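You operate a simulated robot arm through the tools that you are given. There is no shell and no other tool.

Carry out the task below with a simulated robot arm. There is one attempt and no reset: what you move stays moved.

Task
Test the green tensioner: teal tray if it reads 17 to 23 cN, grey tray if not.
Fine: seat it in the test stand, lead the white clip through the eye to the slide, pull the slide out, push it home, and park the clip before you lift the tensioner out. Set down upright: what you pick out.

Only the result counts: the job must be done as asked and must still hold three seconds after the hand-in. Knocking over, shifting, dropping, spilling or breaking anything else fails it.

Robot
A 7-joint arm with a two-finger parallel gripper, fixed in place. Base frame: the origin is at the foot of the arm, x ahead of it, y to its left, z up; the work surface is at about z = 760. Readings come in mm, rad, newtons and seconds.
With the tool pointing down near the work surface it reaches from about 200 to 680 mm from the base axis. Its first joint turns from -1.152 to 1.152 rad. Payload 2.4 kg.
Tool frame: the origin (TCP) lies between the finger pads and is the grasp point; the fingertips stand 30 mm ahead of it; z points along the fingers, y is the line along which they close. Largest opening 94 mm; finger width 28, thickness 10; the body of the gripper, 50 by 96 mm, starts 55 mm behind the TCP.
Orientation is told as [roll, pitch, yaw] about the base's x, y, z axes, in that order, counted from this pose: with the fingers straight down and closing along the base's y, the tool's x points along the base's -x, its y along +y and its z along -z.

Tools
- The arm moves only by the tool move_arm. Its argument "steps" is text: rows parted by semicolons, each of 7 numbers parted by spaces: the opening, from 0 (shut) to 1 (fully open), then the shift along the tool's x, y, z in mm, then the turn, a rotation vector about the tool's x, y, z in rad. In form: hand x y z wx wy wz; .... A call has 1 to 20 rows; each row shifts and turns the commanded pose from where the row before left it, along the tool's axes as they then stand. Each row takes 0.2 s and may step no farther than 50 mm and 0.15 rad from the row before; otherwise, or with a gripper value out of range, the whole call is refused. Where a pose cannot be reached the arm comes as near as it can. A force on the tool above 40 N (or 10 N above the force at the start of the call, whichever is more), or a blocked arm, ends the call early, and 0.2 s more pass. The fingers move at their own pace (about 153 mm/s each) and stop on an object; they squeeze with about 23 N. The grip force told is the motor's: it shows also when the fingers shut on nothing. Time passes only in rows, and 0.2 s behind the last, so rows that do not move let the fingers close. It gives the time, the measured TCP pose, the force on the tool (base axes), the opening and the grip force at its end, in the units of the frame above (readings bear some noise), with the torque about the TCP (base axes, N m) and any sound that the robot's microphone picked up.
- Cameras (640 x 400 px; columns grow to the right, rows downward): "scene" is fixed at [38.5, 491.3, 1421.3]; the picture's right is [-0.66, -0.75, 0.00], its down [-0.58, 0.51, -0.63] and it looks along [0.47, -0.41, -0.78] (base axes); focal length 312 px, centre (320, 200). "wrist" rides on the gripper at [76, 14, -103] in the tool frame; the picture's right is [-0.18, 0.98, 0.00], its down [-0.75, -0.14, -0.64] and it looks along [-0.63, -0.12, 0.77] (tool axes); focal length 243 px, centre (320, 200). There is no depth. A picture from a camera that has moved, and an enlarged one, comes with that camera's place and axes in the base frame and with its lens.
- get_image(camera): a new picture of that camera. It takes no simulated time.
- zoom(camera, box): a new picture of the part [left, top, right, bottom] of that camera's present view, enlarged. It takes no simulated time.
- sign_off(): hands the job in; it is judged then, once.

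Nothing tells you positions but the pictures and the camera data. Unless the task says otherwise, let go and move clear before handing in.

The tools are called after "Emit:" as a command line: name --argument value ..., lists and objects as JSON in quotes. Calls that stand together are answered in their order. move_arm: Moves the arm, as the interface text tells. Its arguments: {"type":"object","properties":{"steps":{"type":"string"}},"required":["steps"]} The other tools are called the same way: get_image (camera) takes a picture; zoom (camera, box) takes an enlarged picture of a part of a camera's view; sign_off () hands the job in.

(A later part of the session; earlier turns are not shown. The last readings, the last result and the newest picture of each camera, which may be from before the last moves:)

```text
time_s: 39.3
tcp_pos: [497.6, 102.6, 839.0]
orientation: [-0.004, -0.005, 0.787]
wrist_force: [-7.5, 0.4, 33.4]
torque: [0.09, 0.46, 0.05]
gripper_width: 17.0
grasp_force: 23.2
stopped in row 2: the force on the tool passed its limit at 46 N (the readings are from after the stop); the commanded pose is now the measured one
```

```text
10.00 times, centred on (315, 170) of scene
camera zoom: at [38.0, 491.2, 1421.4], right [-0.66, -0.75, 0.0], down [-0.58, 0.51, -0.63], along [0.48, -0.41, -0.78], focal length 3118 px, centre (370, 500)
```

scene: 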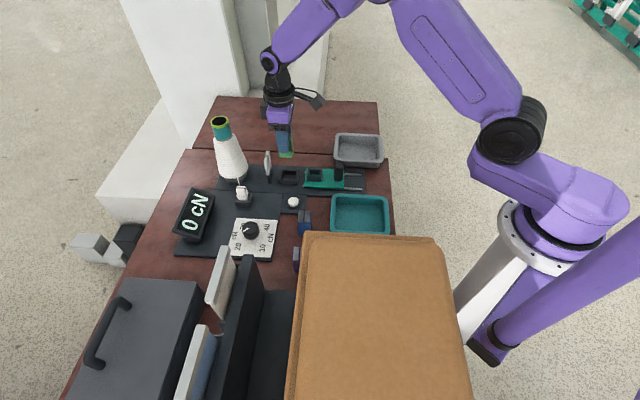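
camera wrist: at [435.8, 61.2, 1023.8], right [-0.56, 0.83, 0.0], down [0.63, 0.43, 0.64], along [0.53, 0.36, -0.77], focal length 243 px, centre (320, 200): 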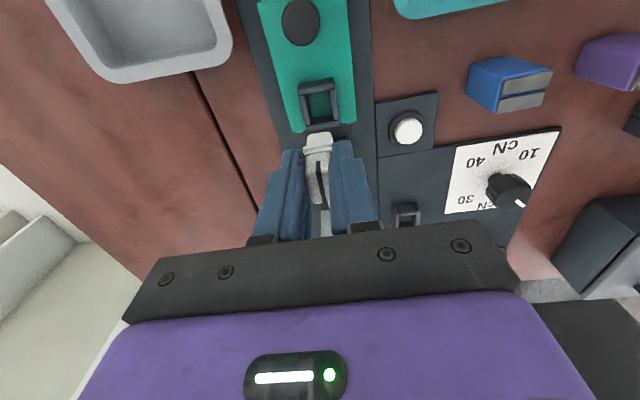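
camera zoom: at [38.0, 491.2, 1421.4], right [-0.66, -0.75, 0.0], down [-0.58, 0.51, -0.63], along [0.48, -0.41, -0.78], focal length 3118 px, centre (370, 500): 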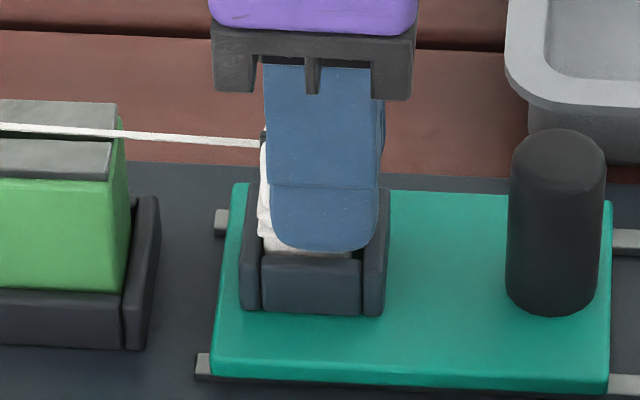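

The clip bottomed out in the slide socket with firm contact. I'll relax the pressure slightly, open the fingers, rise and check the clip and thread.

Emit:
move_arm --steps "0 0 0 -1 0 0 0; 0.3 0 0 0 0 0 0; 0.42 0 0 0 0 0 0; 0.42 0 0 -15 0 0 0; 0.42 0 0 -40 0 0 0; 0.42 0 0 -40 0 0 0; 0.42 0 0 0 0 0 0"

Emit:
get_image --camera "wrist"

Emit:
get_image --camera "scene"

Emit:
zoom --camera "scene" --box '[210, 110, 370, 210]'

Emit:
zoom --camera "scene" --box '[290, 150, 350, 190]'

```text
time_s: 40.9
tcp_pos: [496.3, 102.7, 931.9]
orientation: [-0.003, -0.001, 0.786]
wrist_force: [0.4, 0.3, 0.2]
torque: [0.0, -0.02, -0.02]
gripper_width: 39.4
grasp_force: 0.0
```

```text
taken
camera wrist: at [432.5, 59.4, 1034.7], right [-0.56, 0.83, 0.0], down [0.63, 0.43, 0.64], along [0.53, 0.36, -0.77], focal length 243 px, centre (320, 200)
```

wrist: 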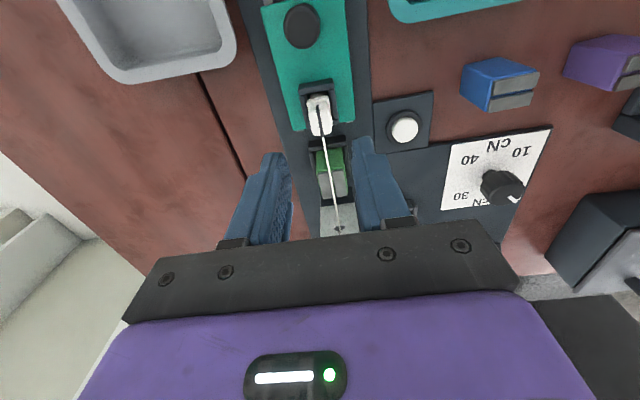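

```text
taken
```

scene: 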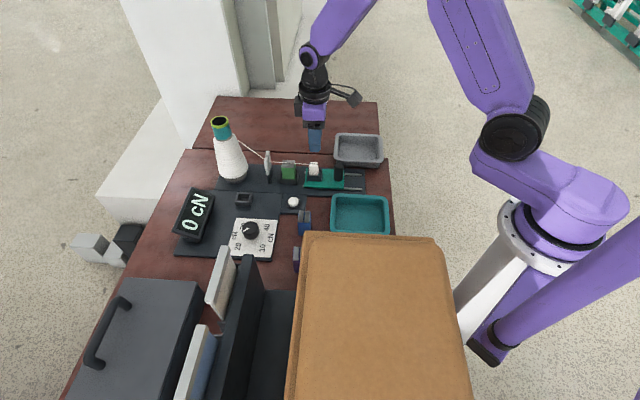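

```text
4.00 times, centred on (290, 160) of scene
camera zoom: at [38.5, 491.3, 1421.3], right [-0.66, -0.75, 0.0], down [-0.58, 0.51, -0.63], along [0.47, -0.41, -0.78], focal length 1247 px, centre (440, 360)
```

zoom: 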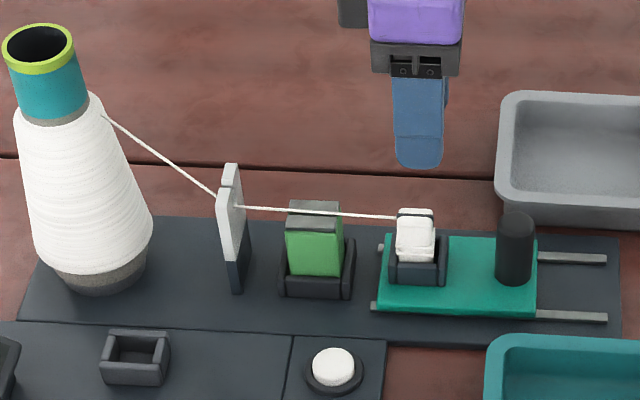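

```text
10.00 times, centred on (320, 170) of scene
camera zoom: at [38.5, 491.3, 1421.3], right [-0.66, -0.75, 0.0], down [-0.58, 0.51, -0.63], along [0.47, -0.41, -0.78], focal length 3118 px, centre (320, 500)
```

zoom: 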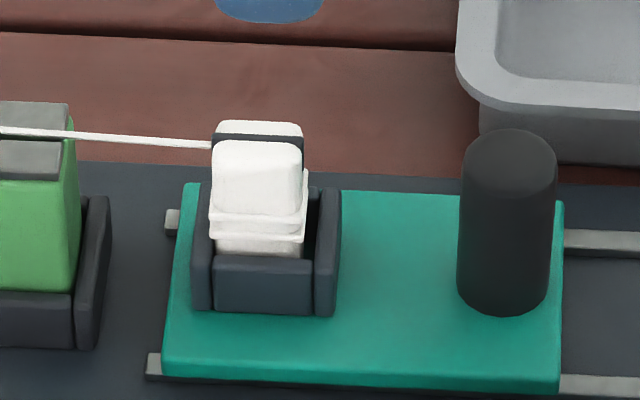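

Emit:
zoom --camera "wrist" --box '[270, 0, 390, 240]'

Emit:
zoom --camera "wrist" --box '[290, 80, 370, 240]'

```text
1.67 times, centred on (330, 120) of wrist
camera zoom: at [432.5, 59.4, 1034.7], right [-0.56, 0.83, 0.0], down [0.63, 0.43, 0.64], along [0.53, 0.36, -0.77], focal length 404 px, centre (303, 333)
```

zoom: 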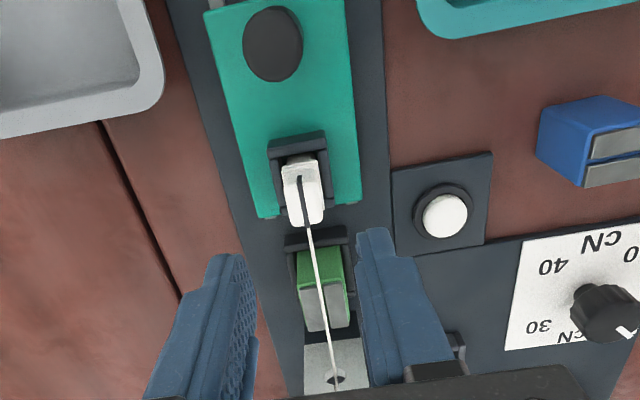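

```text
2.50 times, centred on (330, 160) of wrist
camera zoom: at [432.5, 59.4, 1034.7], right [-0.56, 0.83, 0.0], down [0.63, 0.43, 0.64], along [0.53, 0.36, -0.77], focal length 606 px, centre (295, 300)
```

zoom: 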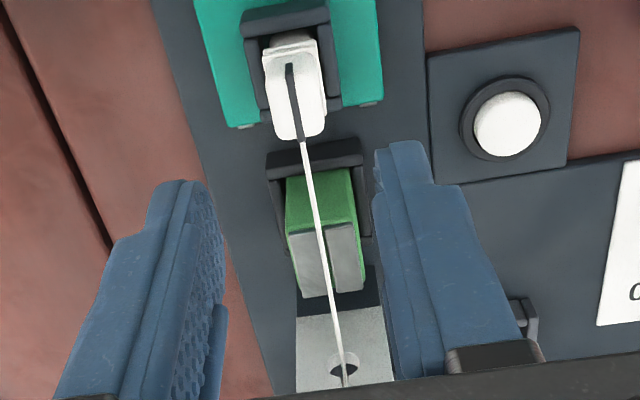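

Clip sits upright in the slide socket, with the thread running cone → eye → tensioner → clip. Next I grip the slide's handle post, which I place at about (453, 58) with its top at z≈824.

Emit:
move_arm --steps "0.55 31 -0.7 0 0 0 0; 0.55 31.3 -0.7 0 0 0 0; 0.55 0 0 30 0 0 0; 0.55 0 0 30 0 0 0; 0.55 0 0 0 0 0 0"

Emit:
get_image --camera "wrist"

Emit:
zoom --camera "wrist" --box '[240, 60, 400, 240]'

Emit:
zoom --camera "scene" --box '[300, 120, 380, 200]'

```text
time_s: 42.1
tcp_pos: [454.0, 55.8, 870.4]
orientation: [-0.001, -0.003, 0.786]
wrist_force: [0.0, 0.6, -0.3]
torque: [-0.02, -0.02, -0.01]
gripper_width: 51.4
grasp_force: 0.0
```

```text
taken
camera wrist: at [390.3, 12.3, 974.0], right [-0.56, 0.83, 0.0], down [0.63, 0.43, 0.65], along [0.53, 0.36, -0.76], focal length 243 px, centre (320, 200)
```

wrist: 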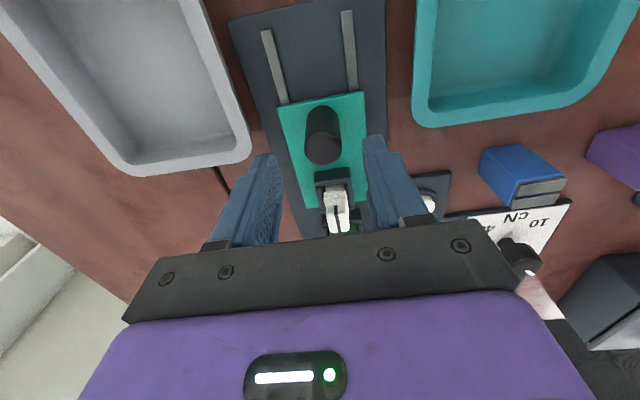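

```text
2.22 times, centred on (320, 150) of wrist
camera zoom: at [390.3, 12.3, 974.0], right [-0.56, 0.83, 0.0], down [0.63, 0.43, 0.65], along [0.53, 0.36, -0.76], focal length 539 px, centre (320, 311)
```

zoom: 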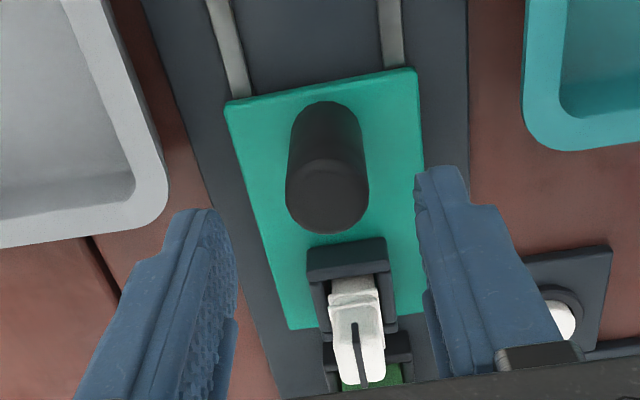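

```text
5.00 times, centred on (340, 160) of scene
camera zoom: at [38.5, 491.3, 1421.3], right [-0.66, -0.75, 0.0], down [-0.58, 0.51, -0.63], along [0.47, -0.41, -0.78], focal length 1559 px, centre (220, 400)
```

zoom: 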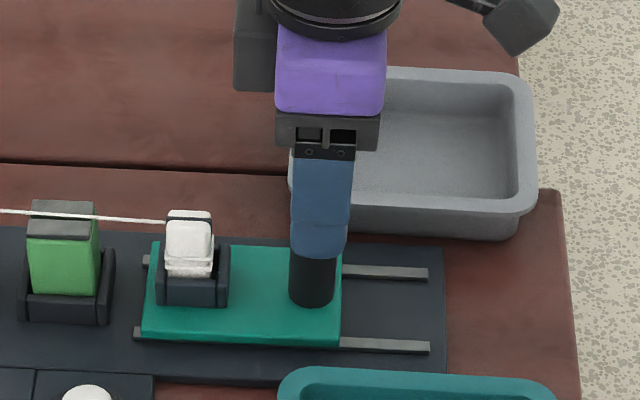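

Emit:
move_arm --steps "0.55 -1.5 1.8 25 0 0 0; 0.55 0 0 25 0 0 0; 0.55 0 0 8 0 0 0; 0.4 0 0 0 0 0 0; 0.25 0 0 0 0 0 0; 0 0 0 0 0 0 0; 0 0 0 0 0 0 0; 0 0 0 0 0 0 0"

Emit:
get_image --camera "scene"

Emit:
zoom --camera "scene" --box '[280, 130, 380, 210]'

Emit:
zoom --camera "wrist" --box '[240, 60, 400, 240]'

```text
time_s: 43.9
tcp_pos: [455.1, 60.0, 813.9]
orientation: [-0.004, -0.006, 0.782]
wrist_force: [13.5, -13.9, -10.6]
torque: [0.06, -0.39, 0.02]
gripper_width: 25.0
grasp_force: 45.2
```

```text
taken
```

scene: 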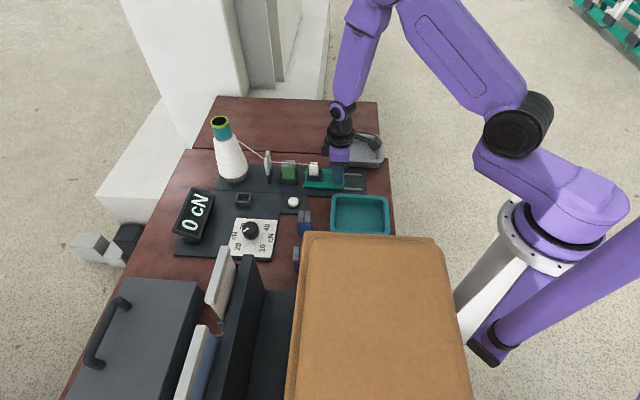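

```text
5.00 times, centred on (330, 170) of scene
camera zoom: at [39.0, 491.0, 1421.4], right [-0.66, -0.75, 0.0], down [-0.58, 0.51, -0.63], along [0.47, -0.41, -0.78], focal length 1559 px, centre (270, 350)
```

zoom: 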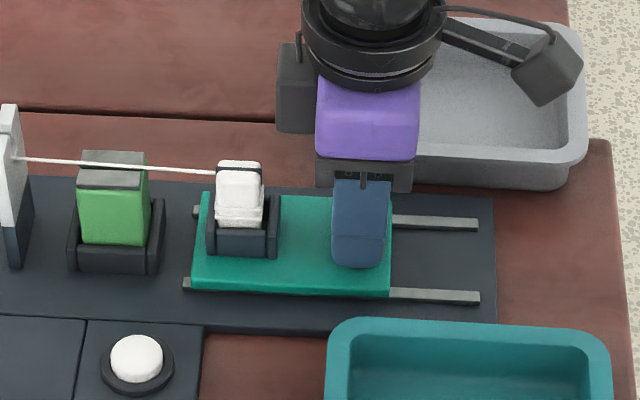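

```text
2.22 times, centred on (320, 150) of wrist
camera zoom: at [390.8, 16.1, 915.6], right [-0.56, 0.83, 0.0], down [0.63, 0.43, 0.65], along [0.54, 0.36, -0.76], focal length 539 px, centre (320, 311)
```

zoom: 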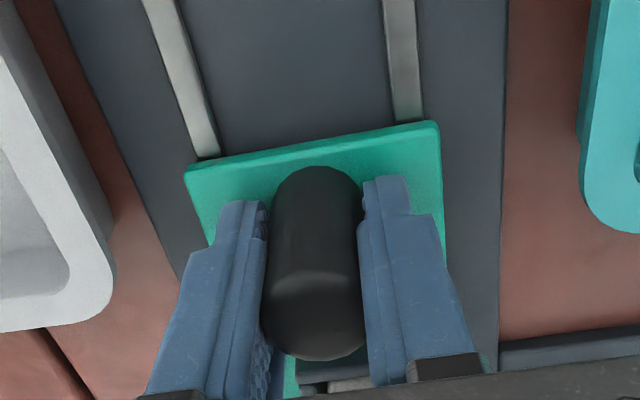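

The post is gripped at 25 mm, but there's about 19 N of sideways preload because I'm slightly off-centre. I'll ease that off before pulling.

Emit:
move_arm --steps "0 0 -1 0 0 0 0; 0 0 0 0 0 0 0"

```text
time_s: 44.5
tcp_pos: [455.3, 59.0, 814.2]
orientation: [-0.004, -0.007, 0.787]
wrist_force: [13.2, -13.1, -15.2]
torque: [0.43, -0.66, -0.12]
gripper_width: 25.3
grasp_force: 45.0
```

Emit:
move_arm --steps "0.35 0 0 0 0 0 0; 0.36 0 0 0 0 0 0; 0.36 0 0 0 0 0 0"

Emit:
zoom --camera "wrist" --box '[250, 80, 390, 230]'

Emit:
zoom --camera "scene" --box '[300, 130, 370, 200]'

```text
time_s: 45.3
tcp_pos: [452.7, 59.9, 814.4]
orientation: [-0.002, -0.001, 0.785]
wrist_force: [-0.3, 0.9, 0.0]
torque: [-0.01, -0.01, 0.03]
gripper_width: 33.8
grasp_force: 0.1
```

```text
2.67 times, centred on (320, 155) of wrist
camera zoom: at [390.1, 16.3, 916.1], right [-0.56, 0.83, 0.0], down [0.63, 0.43, 0.64], along [0.53, 0.36, -0.77], focal length 647 px, centre (320, 320)
```

zoom: 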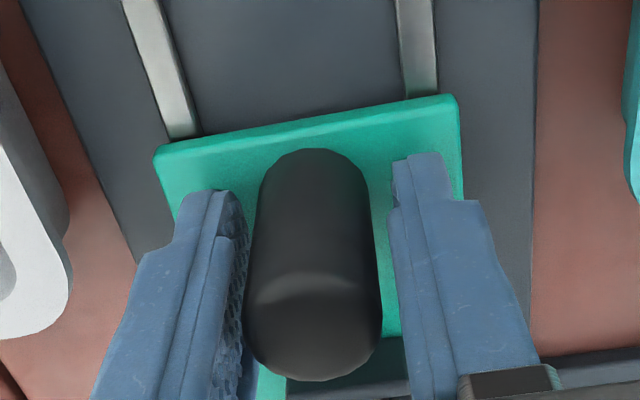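

```text
5.71 times, centred on (335, 165) of scene
camera zoom: at [38.5, 491.3, 1421.3], right [-0.66, -0.75, 0.0], down [-0.58, 0.51, -0.63], along [0.47, -0.41, -0.78], focal length 1782 px, centre (234, 400)
```

zoom: 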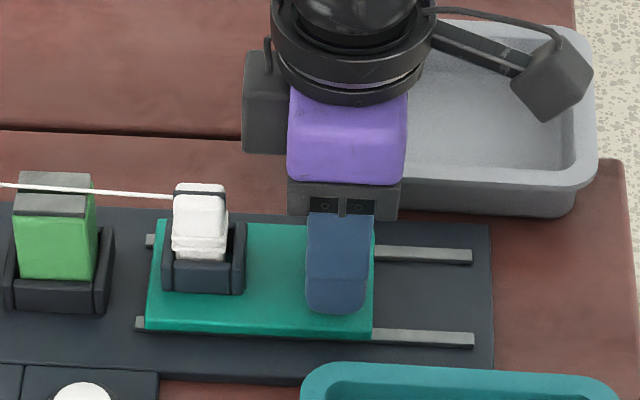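

Emit:
move_arm --steps "0.36 0 -2.3 0 0 0 0; 0.36 0 0 0 0 0 0; 0.2 0 0 0 0 0 0; 0 0 0 0 0 0 0; 0 0 0 0 0 0 0"

Emit:
zoom --camera "wrist" --box '[250, 80, 390, 230]'

```text
time_s: 46.5
tcp_pos: [453.8, 58.5, 815.4]
orientation: [0.0, -0.001, 0.787]
wrist_force: [-9.9, 10.1, 3.5]
torque: [0.13, 0.36, 0.03]
gripper_width: 25.2
grasp_force: 44.9
```

```text
2.67 times, centred on (320, 155) of wrist
camera zoom: at [391.0, 15.2, 916.5], right [-0.57, 0.82, 0.0], down [0.63, 0.43, 0.64], along [0.53, 0.36, -0.77], focal length 647 px, centre (320, 320)
```

zoom: 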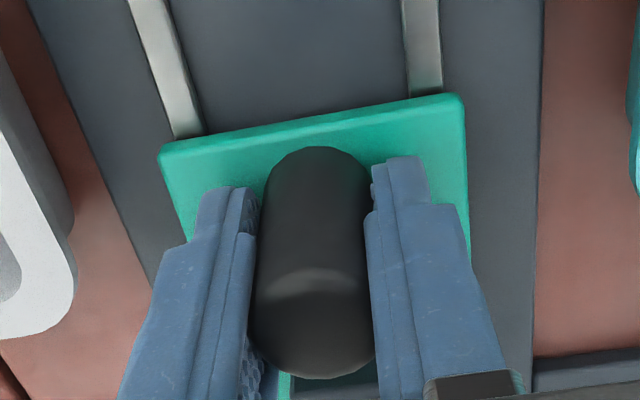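

Emit:
move_arm --steps "0 0 1 0 0 0 0; 0 0 0 0 0 0 0"

```text
time_s: 47.1
tcp_pos: [453.5, 59.4, 814.9]
orientation: [-0.002, -0.002, 0.786]
wrist_force: [-7.9, 8.2, -2.2]
torque: [-0.29, 0.79, 0.11]
gripper_width: 25.2
grasp_force: 45.0
```

Side load is down to about 11 N, which is acceptable. Now I pull the slide outward slowly and watch the display.

Emit:
move_arm --steps "0 3 0.5 0 0 0 0; 0 4 0 0 0 0 0; 0 4 0 0 0 0 0; 0 4 0 0 0 0 0; 0 0 0 0 0 0 0"

Emit:
get_image --camera "scene"

Emit:
zoom --camera "scene" --box '[210, 120, 370, 220]'

Emit:
zoom --camera "scene" --box '[165, 180, 225, 250]'

```text
time_s: 48.3
tcp_pos: [443.4, 47.6, 814.0]
orientation: [-0.001, -0.002, 0.786]
wrist_force: [-9.7, 9.7, -19.2]
torque: [0.25, 0.21, -0.05]
gripper_width: 25.4
grasp_force: 44.6
```

```text
taken
```

scene: 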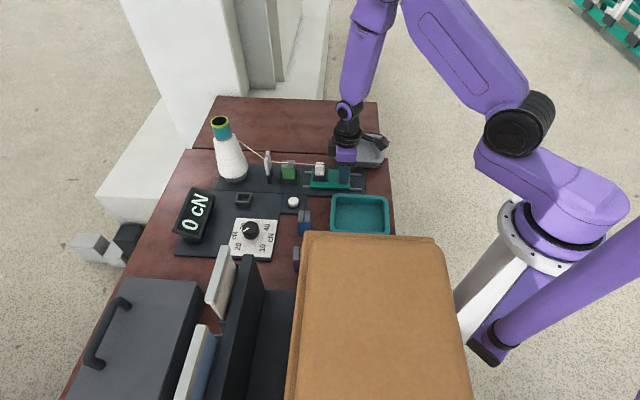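

```text
4.00 times, centred on (290, 170) of scene
camera zoom: at [38.6, 491.5, 1421.2], right [-0.66, -0.75, 0.0], down [-0.58, 0.51, -0.63], along [0.47, -0.41, -0.78], focal length 1247 px, centre (440, 320)
```

zoom: 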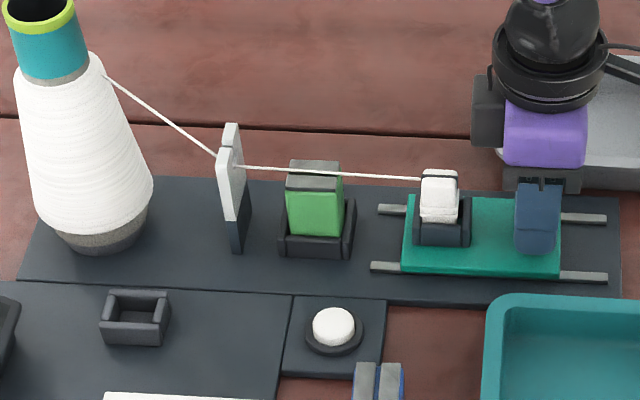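

```text
5.71 times, centred on (195, 215) of scene
camera zoom: at [38.6, 491.5, 1421.2], right [-0.66, -0.75, 0.0], down [-0.58, 0.51, -0.63], along [0.47, -0.41, -0.78], focal length 1782 px, centre (1034, 114)
```

zoom: 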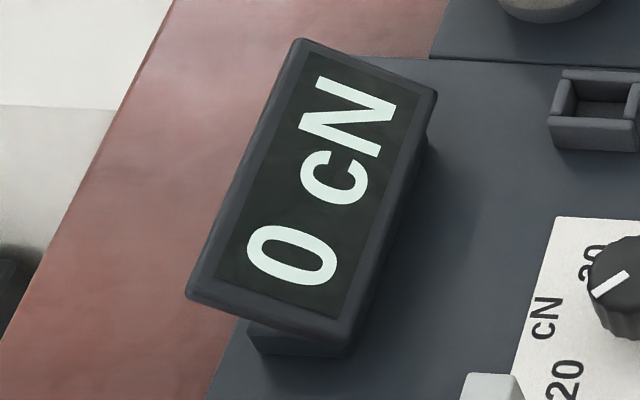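

The slide has moved 15 mm and the display still shows 0. I'll ease the vertical load slightly and continue pulling out.

Emit:
move_arm --steps "0 3 0 1 0 0 0; 0 4 0 0.7 0 0 0; 0 4 0 0 0 0 0; 0 4 0 0 0 0 0; 0 0 0 0 0 0 0"

Emit:
zoom --camera "scene" --box '[210, 120, 370, 220]'

Emit:
zoom --camera "scene" --box '[165, 180, 225, 250]'

```text
time_s: 49.1
tcp_pos: [436.6, 42.4, 814.2]
orientation: [-0.005, -0.006, 0.79]
wrist_force: [-2.6, 2.6, 6.4]
torque: [0.34, 0.06, -0.12]
gripper_width: 25.2
grasp_force: 44.9
stopped in row 4: the force on the tool passed its limit at 41 N (the readings are from after the stop); the commanded pose is now the measured one
```

```text
4.00 times, centred on (290, 170) of scene
camera zoom: at [38.4, 491.3, 1421.3], right [-0.66, -0.75, 0.0], down [-0.58, 0.51, -0.63], along [0.47, -0.41, -0.78], focal length 1247 px, centre (440, 320)
```

zoom: 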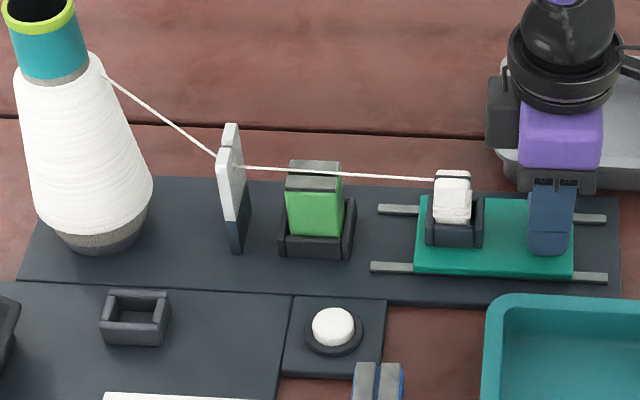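

```text
5.71 times, centred on (195, 215) of scene
camera zoom: at [38.4, 491.3, 1421.3], right [-0.66, -0.75, 0.0], down [-0.58, 0.51, -0.63], along [0.47, -0.41, -0.78], focal length 1782 px, centre (1034, 114)
```

zoom: 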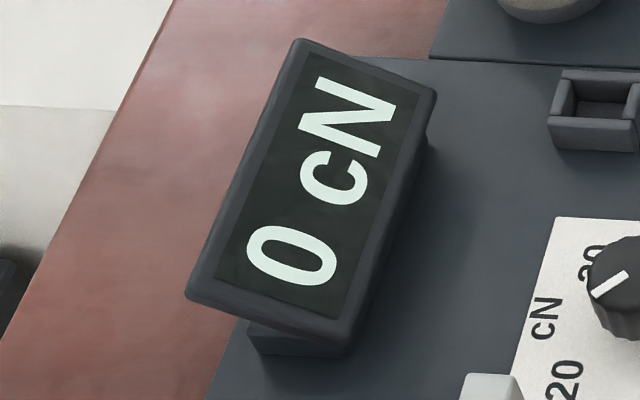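

Emit:
move_arm --steps "0 2 0 0 0 0 0; 0 2 0 0 0 0 0; 0 0 0 0 0 0 0"

```text
time_s: 50.0
tcp_pos: [435.1, 37.8, 814.0]
orientation: [-0.001, -0.005, 0.789]
wrist_force: [-3.6, 4.8, -10.4]
torque: [1.04, -0.75, 0.04]
gripper_width: 25.3
grasp_force: 45.1
```

The slide still moves freely, so that wasn't an end stop. I'll continue in smaller steps.

Emit:
move_arm --steps "0 2 0 0 0 0 0; 0 2 0 0 0 0 0; 0 2 0 0 0 0 0; 0 2 0 0 0 0 0; 0 2 0 0 0 0 0; 0 0 0 0 0 0 0"

Emit:
zoom --camera "scene" --box '[210, 120, 370, 220]'

Emit:
zoom --camera "scene" --box '[165, 180, 225, 250]'

```text
time_s: 51.4
tcp_pos: [425.6, 31.3, 813.4]
orientation: [-0.005, -0.006, 0.788]
wrist_force: [-6.6, 5.9, 14.7]
torque: [-0.11, 0.71, -0.03]
gripper_width: 25.2
grasp_force: 45.1
```

```text
4.00 times, centred on (290, 170) of scene
camera zoom: at [38.2, 491.4, 1421.3], right [-0.66, -0.75, 0.0], down [-0.58, 0.51, -0.63], along [0.47, -0.41, -0.78], focal length 1247 px, centre (440, 320)
```

zoom: 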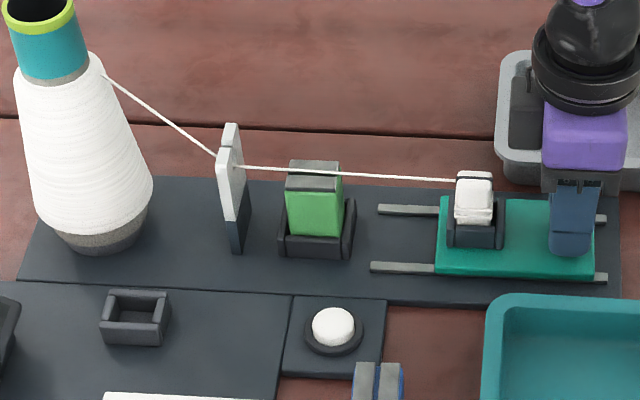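

```text
5.71 times, centred on (195, 215) of scene
camera zoom: at [38.2, 491.4, 1421.3], right [-0.66, -0.75, 0.0], down [-0.58, 0.51, -0.63], along [0.47, -0.41, -0.78], focal length 1782 px, centre (1034, 114)
```

zoom: 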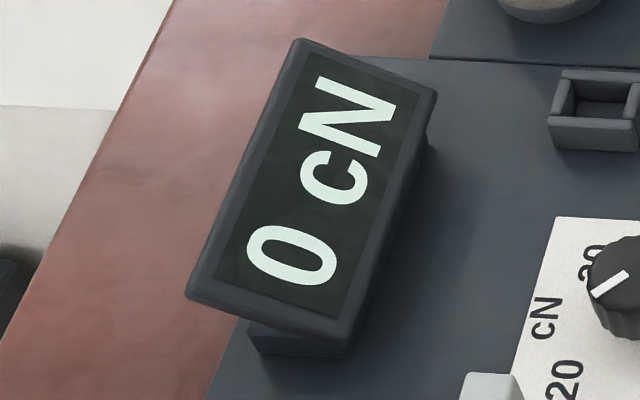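

Emit:
move_arm --steps "0 2 0 0 0 0 0; 0 2 0 0 0 0 0; 0 2 0 0 0 0 0; 0 0 0 0 0 0 0"

Emit:
zoom --camera "scene" --box '[165, 180, 225, 250]'

Emit:
zoom --camera "scene" --box '[250, 130, 350, 200]'

```text
time_s: 52.4
tcp_pos: [422.5, 27.9, 813.6]
orientation: [-0.005, -0.006, 0.788]
wrist_force: [-6.3, 6.8, 34.5]
torque: [0.82, 0.87, 0.0]
gripper_width: 25.2
grasp_force: 44.9
```

```text
5.71 times, centred on (195, 215) of scene
camera zoom: at [38.0, 491.4, 1421.3], right [-0.66, -0.75, 0.0], down [-0.58, 0.51, -0.63], along [0.48, -0.41, -0.78], focal length 1782 px, centre (1034, 114)
```

zoom: 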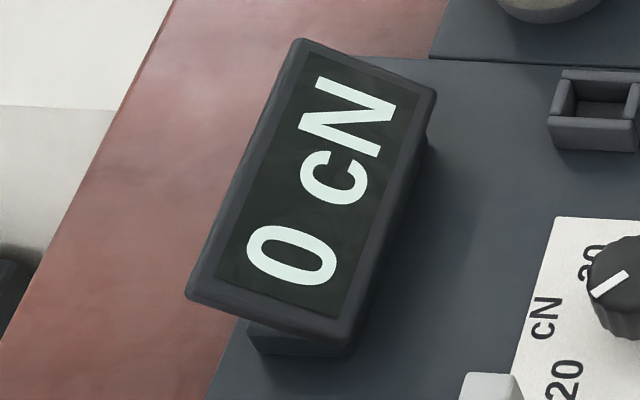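

```text
5.71 times, centred on (300, 165) of scene
camera zoom: at [38.0, 491.4, 1421.3], right [-0.66, -0.75, 0.0], down [-0.58, 0.51, -0.63], along [0.48, -0.41, -0.78], focal length 1782 px, centre (434, 400)
```

zoom: 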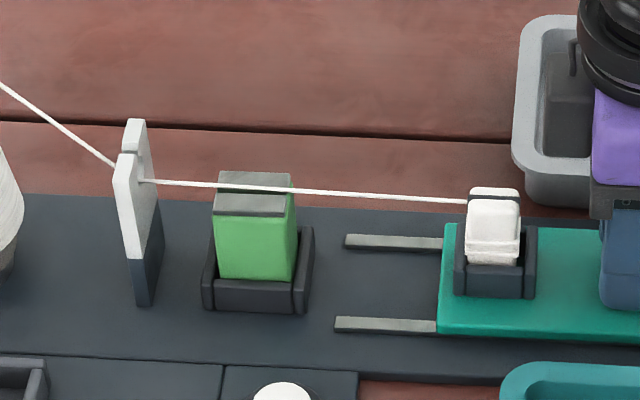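

The slide is out about 46 mm and the display still shows 0. I'm pressing down on the post too hard, so I'll relieve that, then go on to the end of travel.

Emit:
move_arm --steps "0 0 0 -1.5 0 0 0; 0 0 0 -1 0 0 0; 0 0 0 0 0 0 0"

Emit:
move_arm --steps "0 1.5 0 -0.3 0 0 0; 0 1.5 0 0 0 0 0; 0 0 0 0 0 0 0"

Emit:
get_image --camera "scene"

Emit:
zoom --camera "scene" --box '[280, 130, 380, 200]'

```text
time_s: 53.1
tcp_pos: [421.6, 25.4, 814.7]
orientation: [0.001, -0.001, 0.785]
wrist_force: [-3.6, 1.6, -33.4]
torque: [-0.03, 0.07, -0.02]
gripper_width: 25.5
grasp_force: 44.6
```

```text
time_s: 54.0
tcp_pos: [420.9, 24.8, 816.4]
orientation: [-0.001, -0.003, 0.788]
wrist_force: [-4.7, 5.1, -32.5]
torque: [0.42, -0.09, 0.0]
gripper_width: 25.1
grasp_force: 45.5
```

```text
taken
```

scene: 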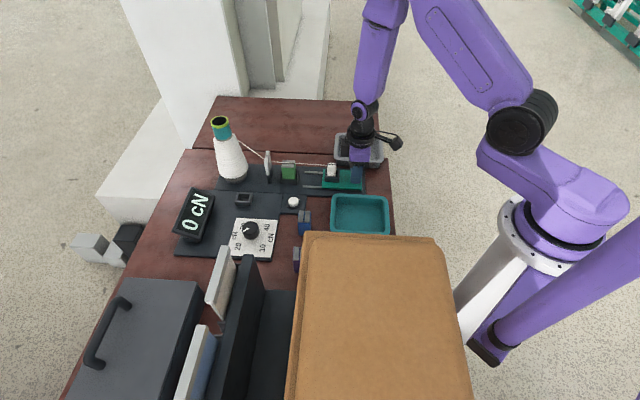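

```text
5.71 times, centred on (330, 165) of scene
camera zoom: at [38.9, 491.4, 1421.2], right [-0.66, -0.75, 0.0], down [-0.58, 0.51, -0.63], along [0.47, -0.41, -0.78], focal length 1782 px, centre (263, 400)
```

zoom: 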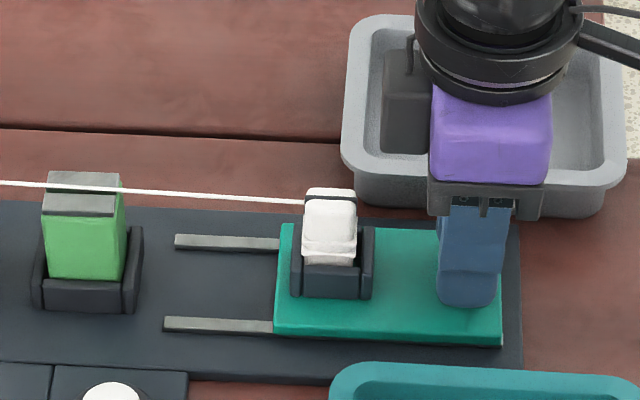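

Emit:
move_arm --steps "0 0 0 1 0 0 0; 0 0 0 0 0 0 0"

Emit:
move_arm --steps "0 2 0 0 0 0 0; 0 2 0 0 0 0 0; 0 0 0 0 0 0 0"

Emit:
zoom --camera "scene" --box '[160, 130, 380, 250]'

```text
time_s: 54.5
tcp_pos: [421.6, 24.7, 815.6]
orientation: [-0.003, -0.004, 0.789]
wrist_force: [-7.8, 7.6, 8.7]
torque: [-0.48, 1.12, -0.05]
gripper_width: 25.0
grasp_force: 45.1
```

```text
time_s: 55.4
tcp_pos: [419.3, 21.4, 817.2]
orientation: [-0.004, -0.005, 0.79]
wrist_force: [-16.4, 18.7, 21.9]
torque: [1.23, -0.23, -0.03]
gripper_width: 25.3
grasp_force: 45.1
```

```text
2.91 times, centred on (270, 190) of scene
camera zoom: at [37.8, 491.7, 1421.2], right [-0.66, -0.75, 0.0], down [-0.58, 0.51, -0.63], along [0.48, -0.41, -0.78], focal length 907 px, centre (466, 229)
```

zoom: 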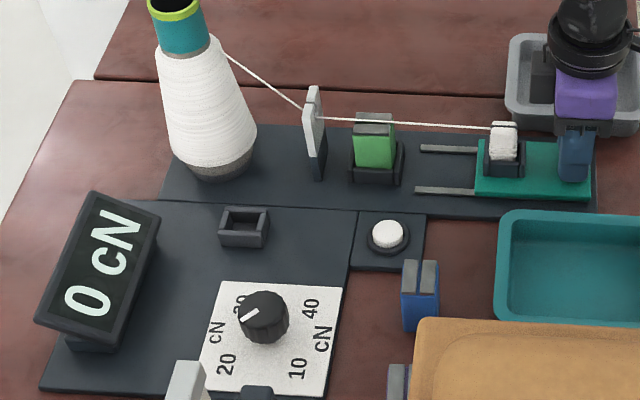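

The slide is out about 51 mm, at the end of its rails, and the display still reads 0. I'll ease the side and vertical load, check the display once more, then push the slide home.

Emit:
move_arm --steps "0 0 1.2 -0.8 0 0 0; 0 0 0 0 0 0 0; 0 0 0 0 0 0 0; 0 0 0 0 0 0 0; 0 0 0 0 0 0 0"

Emit:
zoom --camera "scene" --box '[160, 130, 380, 250]'

```text
time_s: 56.5
tcp_pos: [417.5, 21.3, 816.8]
orientation: [-0.002, -0.004, 0.786]
wrist_force: [-4.1, 1.7, -16.0]
torque: [0.04, 0.38, -0.07]
gripper_width: 25.2
grasp_force: 45.4
```

```text
2.91 times, centred on (270, 190) of scene
camera zoom: at [38.7, 491.4, 1421.3], right [-0.66, -0.75, 0.0], down [-0.58, 0.51, -0.63], along [0.47, -0.41, -0.78], focal length 907 px, centre (466, 229)
```

zoom: 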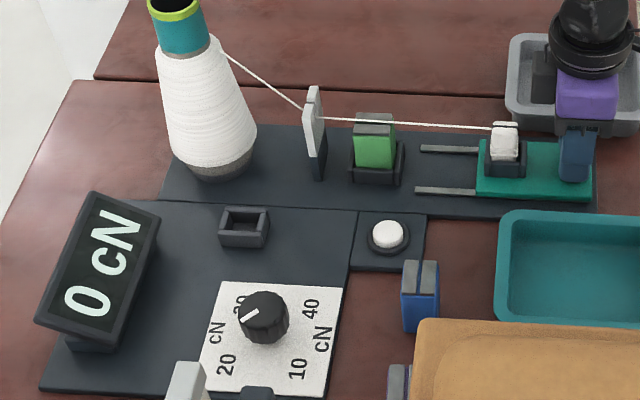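

Emit:
move_arm --steps "0 -3 0 0.5 0 0 0; 0 -4 0 0 0 0 0; 0 -4 0 0 0 0 0; 0 -4 0 0 0 0 0; 0 0 0 0 0 0 0"

Emit:
zoom --camera "scene" --box '[160, 130, 380, 250]'

```text
time_s: 57.8
tcp_pos: [429.0, 32.1, 816.8]
orientation: [-0.005, -0.006, 0.785]
wrist_force: [4.6, -5.1, 1.9]
torque: [0.07, 1.4, 0.02]
gripper_width: 25.4
grasp_force: 44.3
```

```text
2.91 times, centred on (270, 190) of scene
camera zoom: at [38.7, 491.2, 1421.4], right [-0.66, -0.75, 0.0], down [-0.58, 0.51, -0.63], along [0.47, -0.41, -0.78], focal length 907 px, centre (466, 229)
```

zoom: 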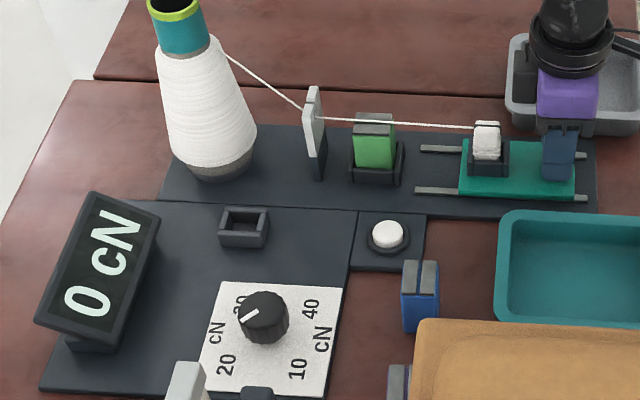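

Emit:
move_arm --steps "0 -4 0 0 0 0 0; 0 -4 0 0 0 0 0; 0 -4 0 0 0 0 0; 0 -4 0 0 0 0 0; 0 -4 0 0 0 0 0; 0 -4 0 0 0 0 0; 0 0 0 0 0 0 0"

Emit:
zoom --camera "scene" --box '[160, 130, 380, 250]'

```text
time_s: 59.4
tcp_pos: [445.8, 49.8, 817.5]
orientation: [-0.004, -0.007, 0.788]
wrist_force: [8.6, -9.0, 7.1]
torque: [1.18, 0.08, -0.16]
gripper_width: 25.5
grasp_force: 45.2
```

```text
2.91 times, centred on (270, 190) of scene
camera zoom: at [38.6, 491.1, 1421.4], right [-0.66, -0.75, 0.0], down [-0.58, 0.51, -0.63], along [0.47, -0.41, -0.78], focal length 907 px, centre (466, 229)
```

zoom: 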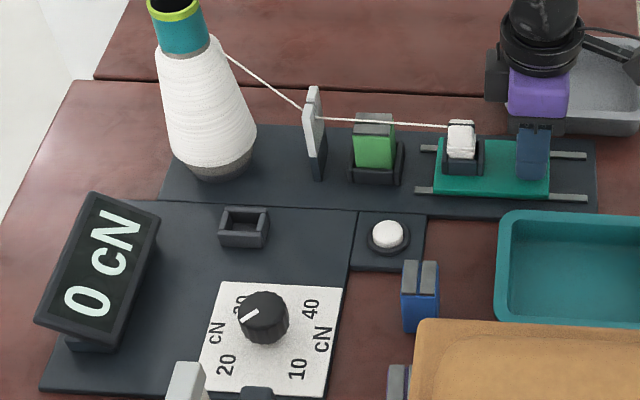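

Emit:
move_arm --steps "0 -3 -0.5 0 0 0 0; 0 -3 -0.5 0 0 0 0; 0 -3 0 0 0 0 0; 0 -2 0 0 0 0 0; 0 0 0 0 0 0 0"

Emit:
zoom --camera "scene" --box '[160, 130, 380, 250]'

Emit:
zoom --camera "scene" --box '[280, 140, 360, 200]'

```text
time_s: 60.5
tcp_pos: [453.5, 56.1, 815.6]
orientation: [-0.002, -0.005, 0.785]
wrist_force: [1.2, -1.7, 33.9]
torque: [-0.08, 0.34, -0.04]
gripper_width: 25.3
grasp_force: 45.0
```

```text
2.91 times, centred on (270, 190) of scene
camera zoom: at [38.1, 491.2, 1421.4], right [-0.66, -0.75, 0.0], down [-0.58, 0.51, -0.63], along [0.48, -0.41, -0.78], focal length 907 px, centre (466, 229)
```

zoom: 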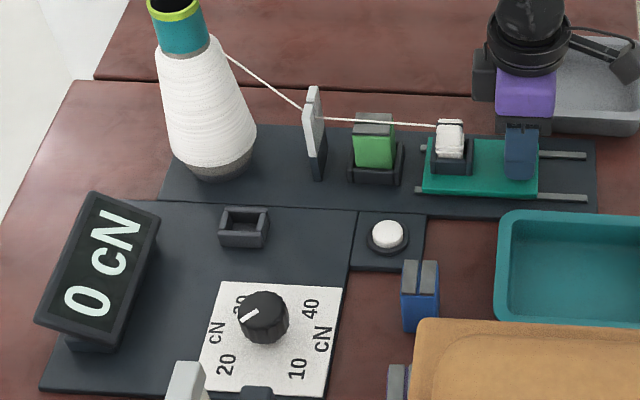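

```text
6.67 times, centred on (320, 170) of scene
camera zoom: at [38.1, 491.2, 1421.4], right [-0.66, -0.75, 0.0], down [-0.58, 0.51, -0.63], along [0.48, -0.41, -0.78], focal length 2079 px, centre (320, 400)
```

zoom: 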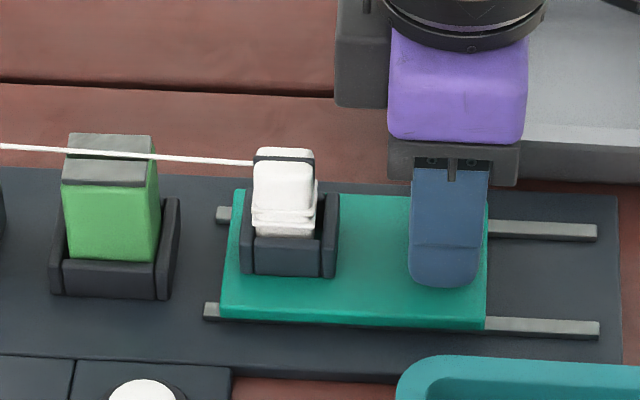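

Emit:
move_arm --steps "0 0 0 -1 0 0 0; 0 -1.5 0 0 0 0 0; 0 -1.5 0 0 0 0 0; 0 0 0 0 0 0 0"

Emit:
zoom --camera "scene" --box '[160, 130, 380, 250]'

Emit:
zoom --camera "scene" --box '[280, 140, 360, 200]'

```text
time_s: 61.5
tcp_pos: [454.8, 59.0, 815.8]
orientation: [-0.003, -0.001, 0.787]
wrist_force: [5.2, -5.2, -26.2]
torque: [0.29, -0.46, -0.06]
gripper_width: 24.7
grasp_force: 44.4
```

```text
2.91 times, centred on (270, 190) of scene
camera zoom: at [39.0, 491.2, 1421.3], right [-0.66, -0.75, 0.0], down [-0.58, 0.51, -0.63], along [0.47, -0.41, -0.78], focal length 907 px, centre (466, 229)
```

zoom: 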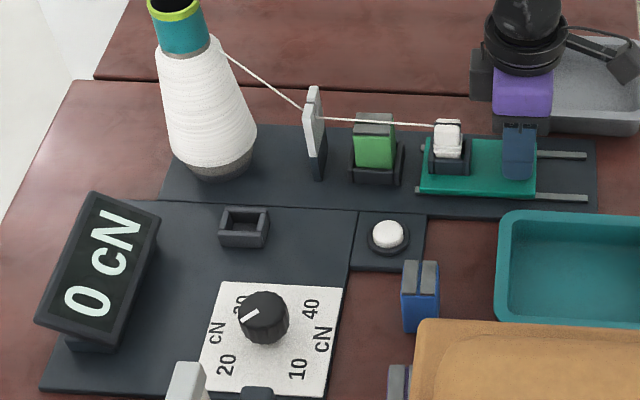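

```text
6.67 times, centred on (320, 170) of scene
camera zoom: at [39.0, 491.2, 1421.3], right [-0.66, -0.75, 0.0], down [-0.58, 0.51, -0.63], along [0.47, -0.41, -0.78], focal length 2079 px, centre (320, 400)
```

zoom: 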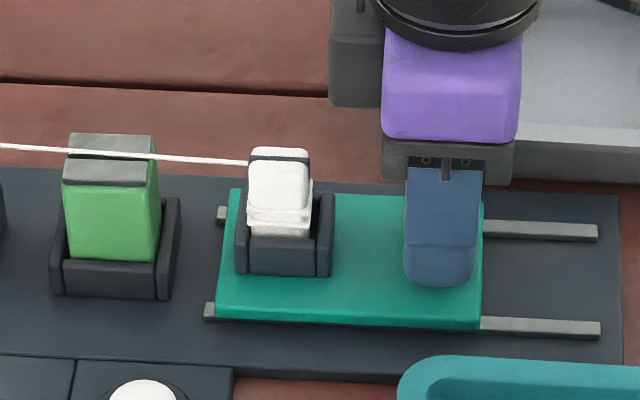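

The slide is back home and the display still shows 0, possibly because my pull was halting and stressed. I'll release the post, re-centre on it and then try one smooth, continuous stroke while watching the display.

Emit:
move_arm --steps "0 -0.7 0 0.7 0 0 0; 0.33 0 0 0 0 0 0; 0.36 0 0 0 0 0 0; 0.36 0 0 0 0 0 0; 0.36 0 0 0 0 0 0"

Emit:
zoom --camera "wrist" --box '[250, 80, 390, 230]'

Emit:
zoom --camera "scene" --box '[160, 130, 380, 250]'

```text
time_s: 62.8
tcp_pos: [456.1, 59.2, 816.3]
orientation: [-0.006, -0.005, 0.787]
wrist_force: [-0.9, 0.2, -0.5]
torque: [0.02, 0.01, -0.01]
gripper_width: 33.9
grasp_force: 0.1
```

```text
2.67 times, centred on (320, 155) of wrist
camera zoom: at [392.0, 16.6, 918.5], right [-0.57, 0.82, 0.0], down [0.63, 0.43, 0.65], along [0.53, 0.36, -0.76], focal length 647 px, centre (320, 320)
```

zoom: 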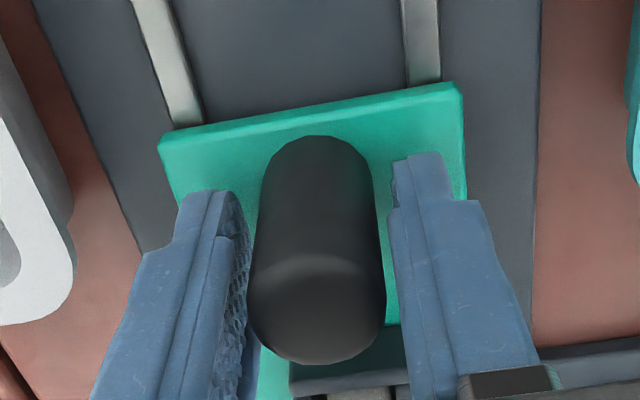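

```text
2.91 times, centred on (270, 190) of scene
camera zoom: at [38.5, 491.3, 1421.3], right [-0.66, -0.75, 0.0], down [-0.58, 0.51, -0.63], along [0.47, -0.41, -0.78], focal length 907 px, centre (466, 229)
```

zoom: 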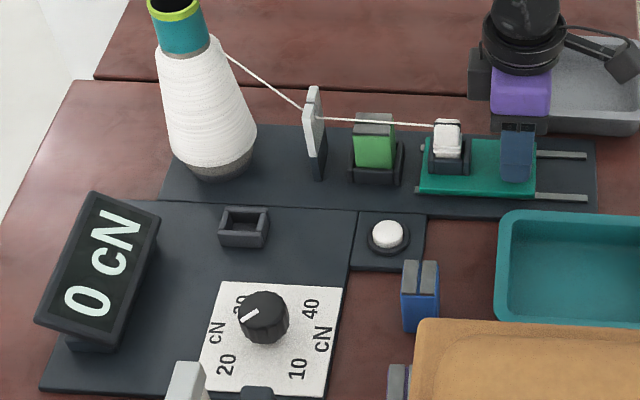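

Emit:
move_arm --steps "0.36 0 -0.3 0 -0.006 0 0; 0.36 0 0 0 0 0 0; 0.24 0 0 0 0 0 0; 0 0 0 0 0 0 0; 0 0 0 0 0 0 0"

```text
time_s: 64.0
tcp_pos: [456.2, 61.0, 817.5]
orientation: [0.002, -0.003, 0.789]
wrist_force: [-1.8, -0.3, 1.4]
torque: [-0.23, -0.22, -0.04]
gripper_width: 25.4
grasp_force: 44.9
```

Now the grip is neutral, almost no side force. One smooth continuous pull out to the end of travel.

Emit:
move_arm --steps "0 2 0 0 0 0 0; 0 4 0 0 0 0 0; 0 4 0 0 0 0 0; 0 4 0 0 0 0 0; 0 4 0 0 0 0 0; 0 4 0 0 0 0 0; 0 4 0 0 0 0 0; 0 4 0 0 0 0 0; 0 4 0 0 0 0 0; 0 4 0 0 0 0 0; 0 4 0 0 0 0 0; 0 4 0 0 0 0 0; 0 4 0 0 0 0 0; 0 4 0 0 0 0 0"

Emit:
zoom --camera "scene" --box '[160, 130, 380, 250]'

```text
time_s: 67.0
tcp_pos: [418.2, 21.2, 817.0]
orientation: [0.002, -0.007, 0.788]
wrist_force: [0.6, 0.0, 7.1]
torque: [-0.46, 0.13, -0.01]
gripper_width: 25.3
grasp_force: 44.9
```

```text
2.91 times, centred on (270, 190) of scene
camera zoom: at [38.5, 491.3, 1421.3], right [-0.66, -0.75, 0.0], down [-0.58, 0.51, -0.63], along [0.47, -0.41, -0.78], focal length 907 px, centre (466, 229)
```

zoom: 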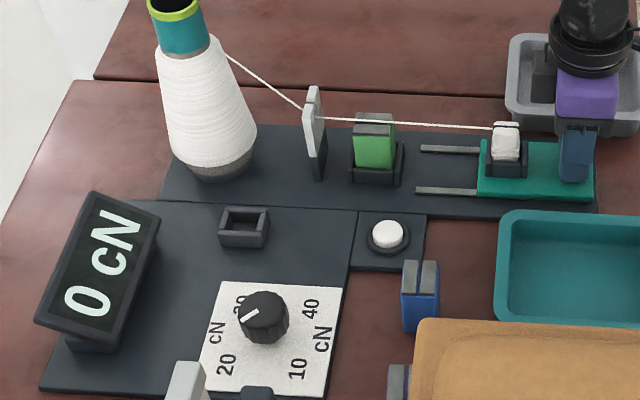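

Emit:
move_arm --steps "0 4 0 0 0 0 0; 0 4 0 0 0 0 0; 0 4 0 0 0 0 0"

Emit:
zoom --camera "scene" --box '[160, 130, 380, 250]'

```text
time_s: 67.8
tcp_pos: [410.1, 12.2, 816.3]
orientation: [0.001, -0.006, 0.79]
wrist_force: [-0.8, 3.5, 33.6]
torque: [-0.02, -0.09, 0.0]
gripper_width: 25.0
grasp_force: 44.7
```

```text
2.91 times, centred on (270, 190) of scene
camera zoom: at [38.1, 491.4, 1421.3], right [-0.66, -0.75, 0.0], down [-0.58, 0.51, -0.63], along [0.48, -0.41, -0.78], focal length 907 px, centre (466, 229)
```

zoom: 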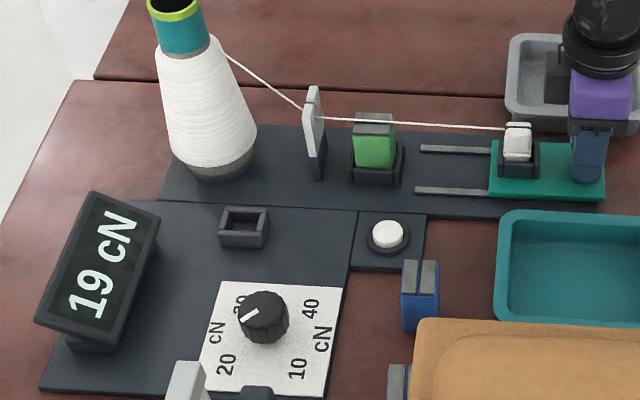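

The display now shows a reading. I'll ease the vertical force, hold a moment and read it closely.

Emit:
move_arm --steps "0 0 0 -0.7 0 0 0; 0 0 0 0 0 0 0; 0 0 0 0 0 0 0"

Emit:
zoom --camera "scene" --box '[165, 180, 225, 250]'

Emit:
zoom --camera "scene" --box '[225, 210, 285, 265]'

Emit:
zoom --camera "scene" --box '[250, 130, 380, 210]'

```text
time_s: 68.5
tcp_pos: [408.1, 12.9, 816.3]
orientation: [0.004, -0.004, 0.785]
wrist_force: [-1.2, 1.2, 3.3]
torque: [0.67, -1.21, 0.07]
gripper_width: 25.4
grasp_force: 45.3
```

```text
5.71 times, centred on (195, 215) of scene
camera zoom: at [38.4, 491.3, 1421.3], right [-0.66, -0.75, 0.0], down [-0.58, 0.51, -0.63], along [0.47, -0.41, -0.78], focal length 1782 px, centre (1034, 114)
```

zoom: 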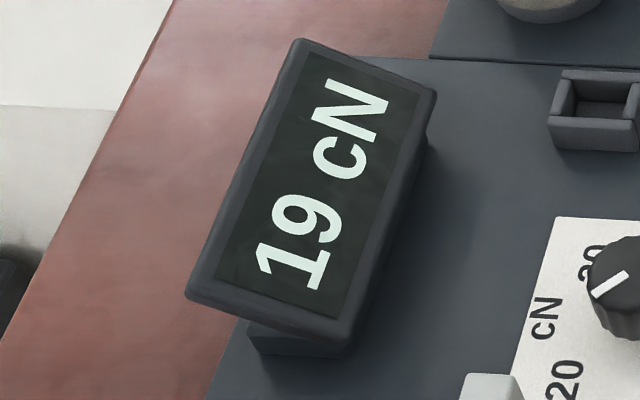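

```text
7.27 times, centred on (255, 238) of scene
camera zoom: at [38.4, 491.3, 1421.3], right [-0.66, -0.75, 0.0], down [-0.58, 0.51, -0.63], along [0.47, -0.41, -0.78], focal length 2268 px, centre (793, -73)
```

zoom: 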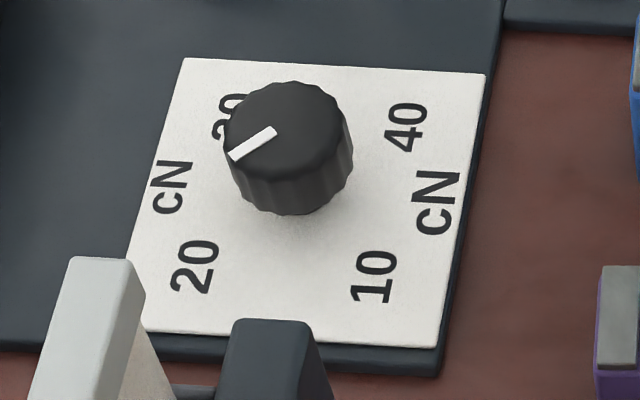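

```text
4.92 times, centred on (315, 170) of scene
camera zoom: at [38.4, 491.3, 1421.3], right [-0.66, -0.75, 0.0], down [-0.58, 0.51, -0.63], along [0.47, -0.41, -0.78], focal length 1535 px, centre (345, 348)
```

zoom: 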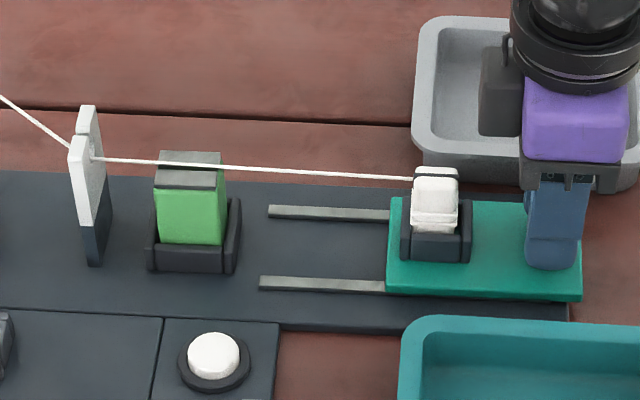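

It reads a steady 19 cN, inside 17–23, so the destination is the teal tray. Now I push the slide back home smoothly.

Emit:
move_arm --steps "0 -3 0 0 0 0 0; 0 -4 0 0 0 0 0; 0 -4 0 0 0 0 0; 0 -4 0 0 0 0 0; 0 -4 0 0 0 0 0; 0 -4 0 0 0 0 0; 0 -4 0 0 0 0 0; 0 -4 0 0 0 0 0; 0 0 0 0 0 0 0"

Emit:
zoom --camera "scene" --box '[160, 130, 380, 250]'

```text
time_s: 70.5
tcp_pos: [431.4, 35.2, 817.5]
orientation: [0.002, -0.004, 0.787]
wrist_force: [0.8, -0.7, -30.4]
torque: [-0.42, -0.18, -0.03]
gripper_width: 25.5
grasp_force: 44.4
```

```text
2.91 times, centred on (270, 190) of scene
camera zoom: at [39.0, 491.3, 1421.3], right [-0.66, -0.75, 0.0], down [-0.58, 0.51, -0.63], along [0.47, -0.41, -0.78], focal length 907 px, centre (466, 229)
```

zoom: 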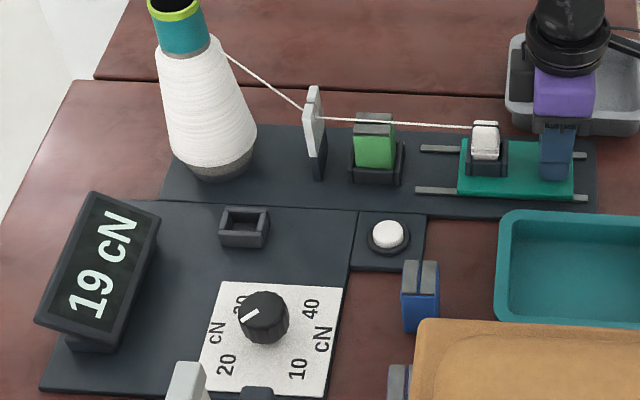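

Emit:
move_arm --steps "0 -1 0 0.7 0 0 0; 0 -4 0 0.1 0 0 0; 0 -4 0 0.1 0 0 0; 0 -4 0 0.1 0 0 0; 0 -4 0 0.1 0 0 0; 0 -4 0 0.1 0 0 0; 0 -4 0 0.1 0 0 0; 0 0 0 0 0 0 0"

Emit:
zoom --camera "scene" --box '[280, 140, 360, 200]'

```text
time_s: 72.3
tcp_pos: [450.3, 53.7, 817.1]
orientation: [0.001, -0.006, 0.79]
wrist_force: [-15.0, 15.4, 29.5]
torque: [0.15, 0.12, 0.0]
gripper_width: 25.2
grasp_force: 45.0
```

```text
6.67 times, centred on (320, 170) of scene
camera zoom: at [37.8, 491.6, 1421.2], right [-0.66, -0.75, 0.0], down [-0.58, 0.51, -0.63], along [0.48, -0.41, -0.78], focal length 2079 px, centre (320, 400)
```

zoom: 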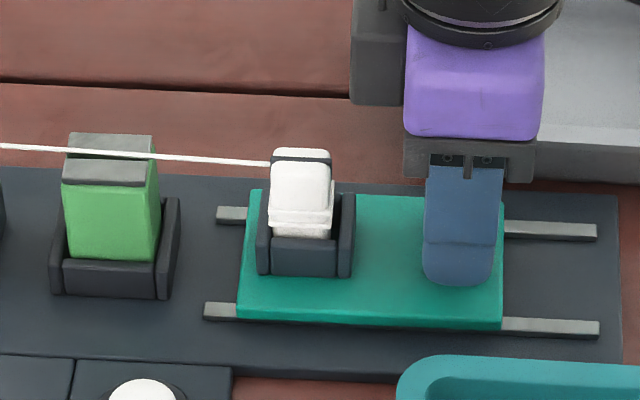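

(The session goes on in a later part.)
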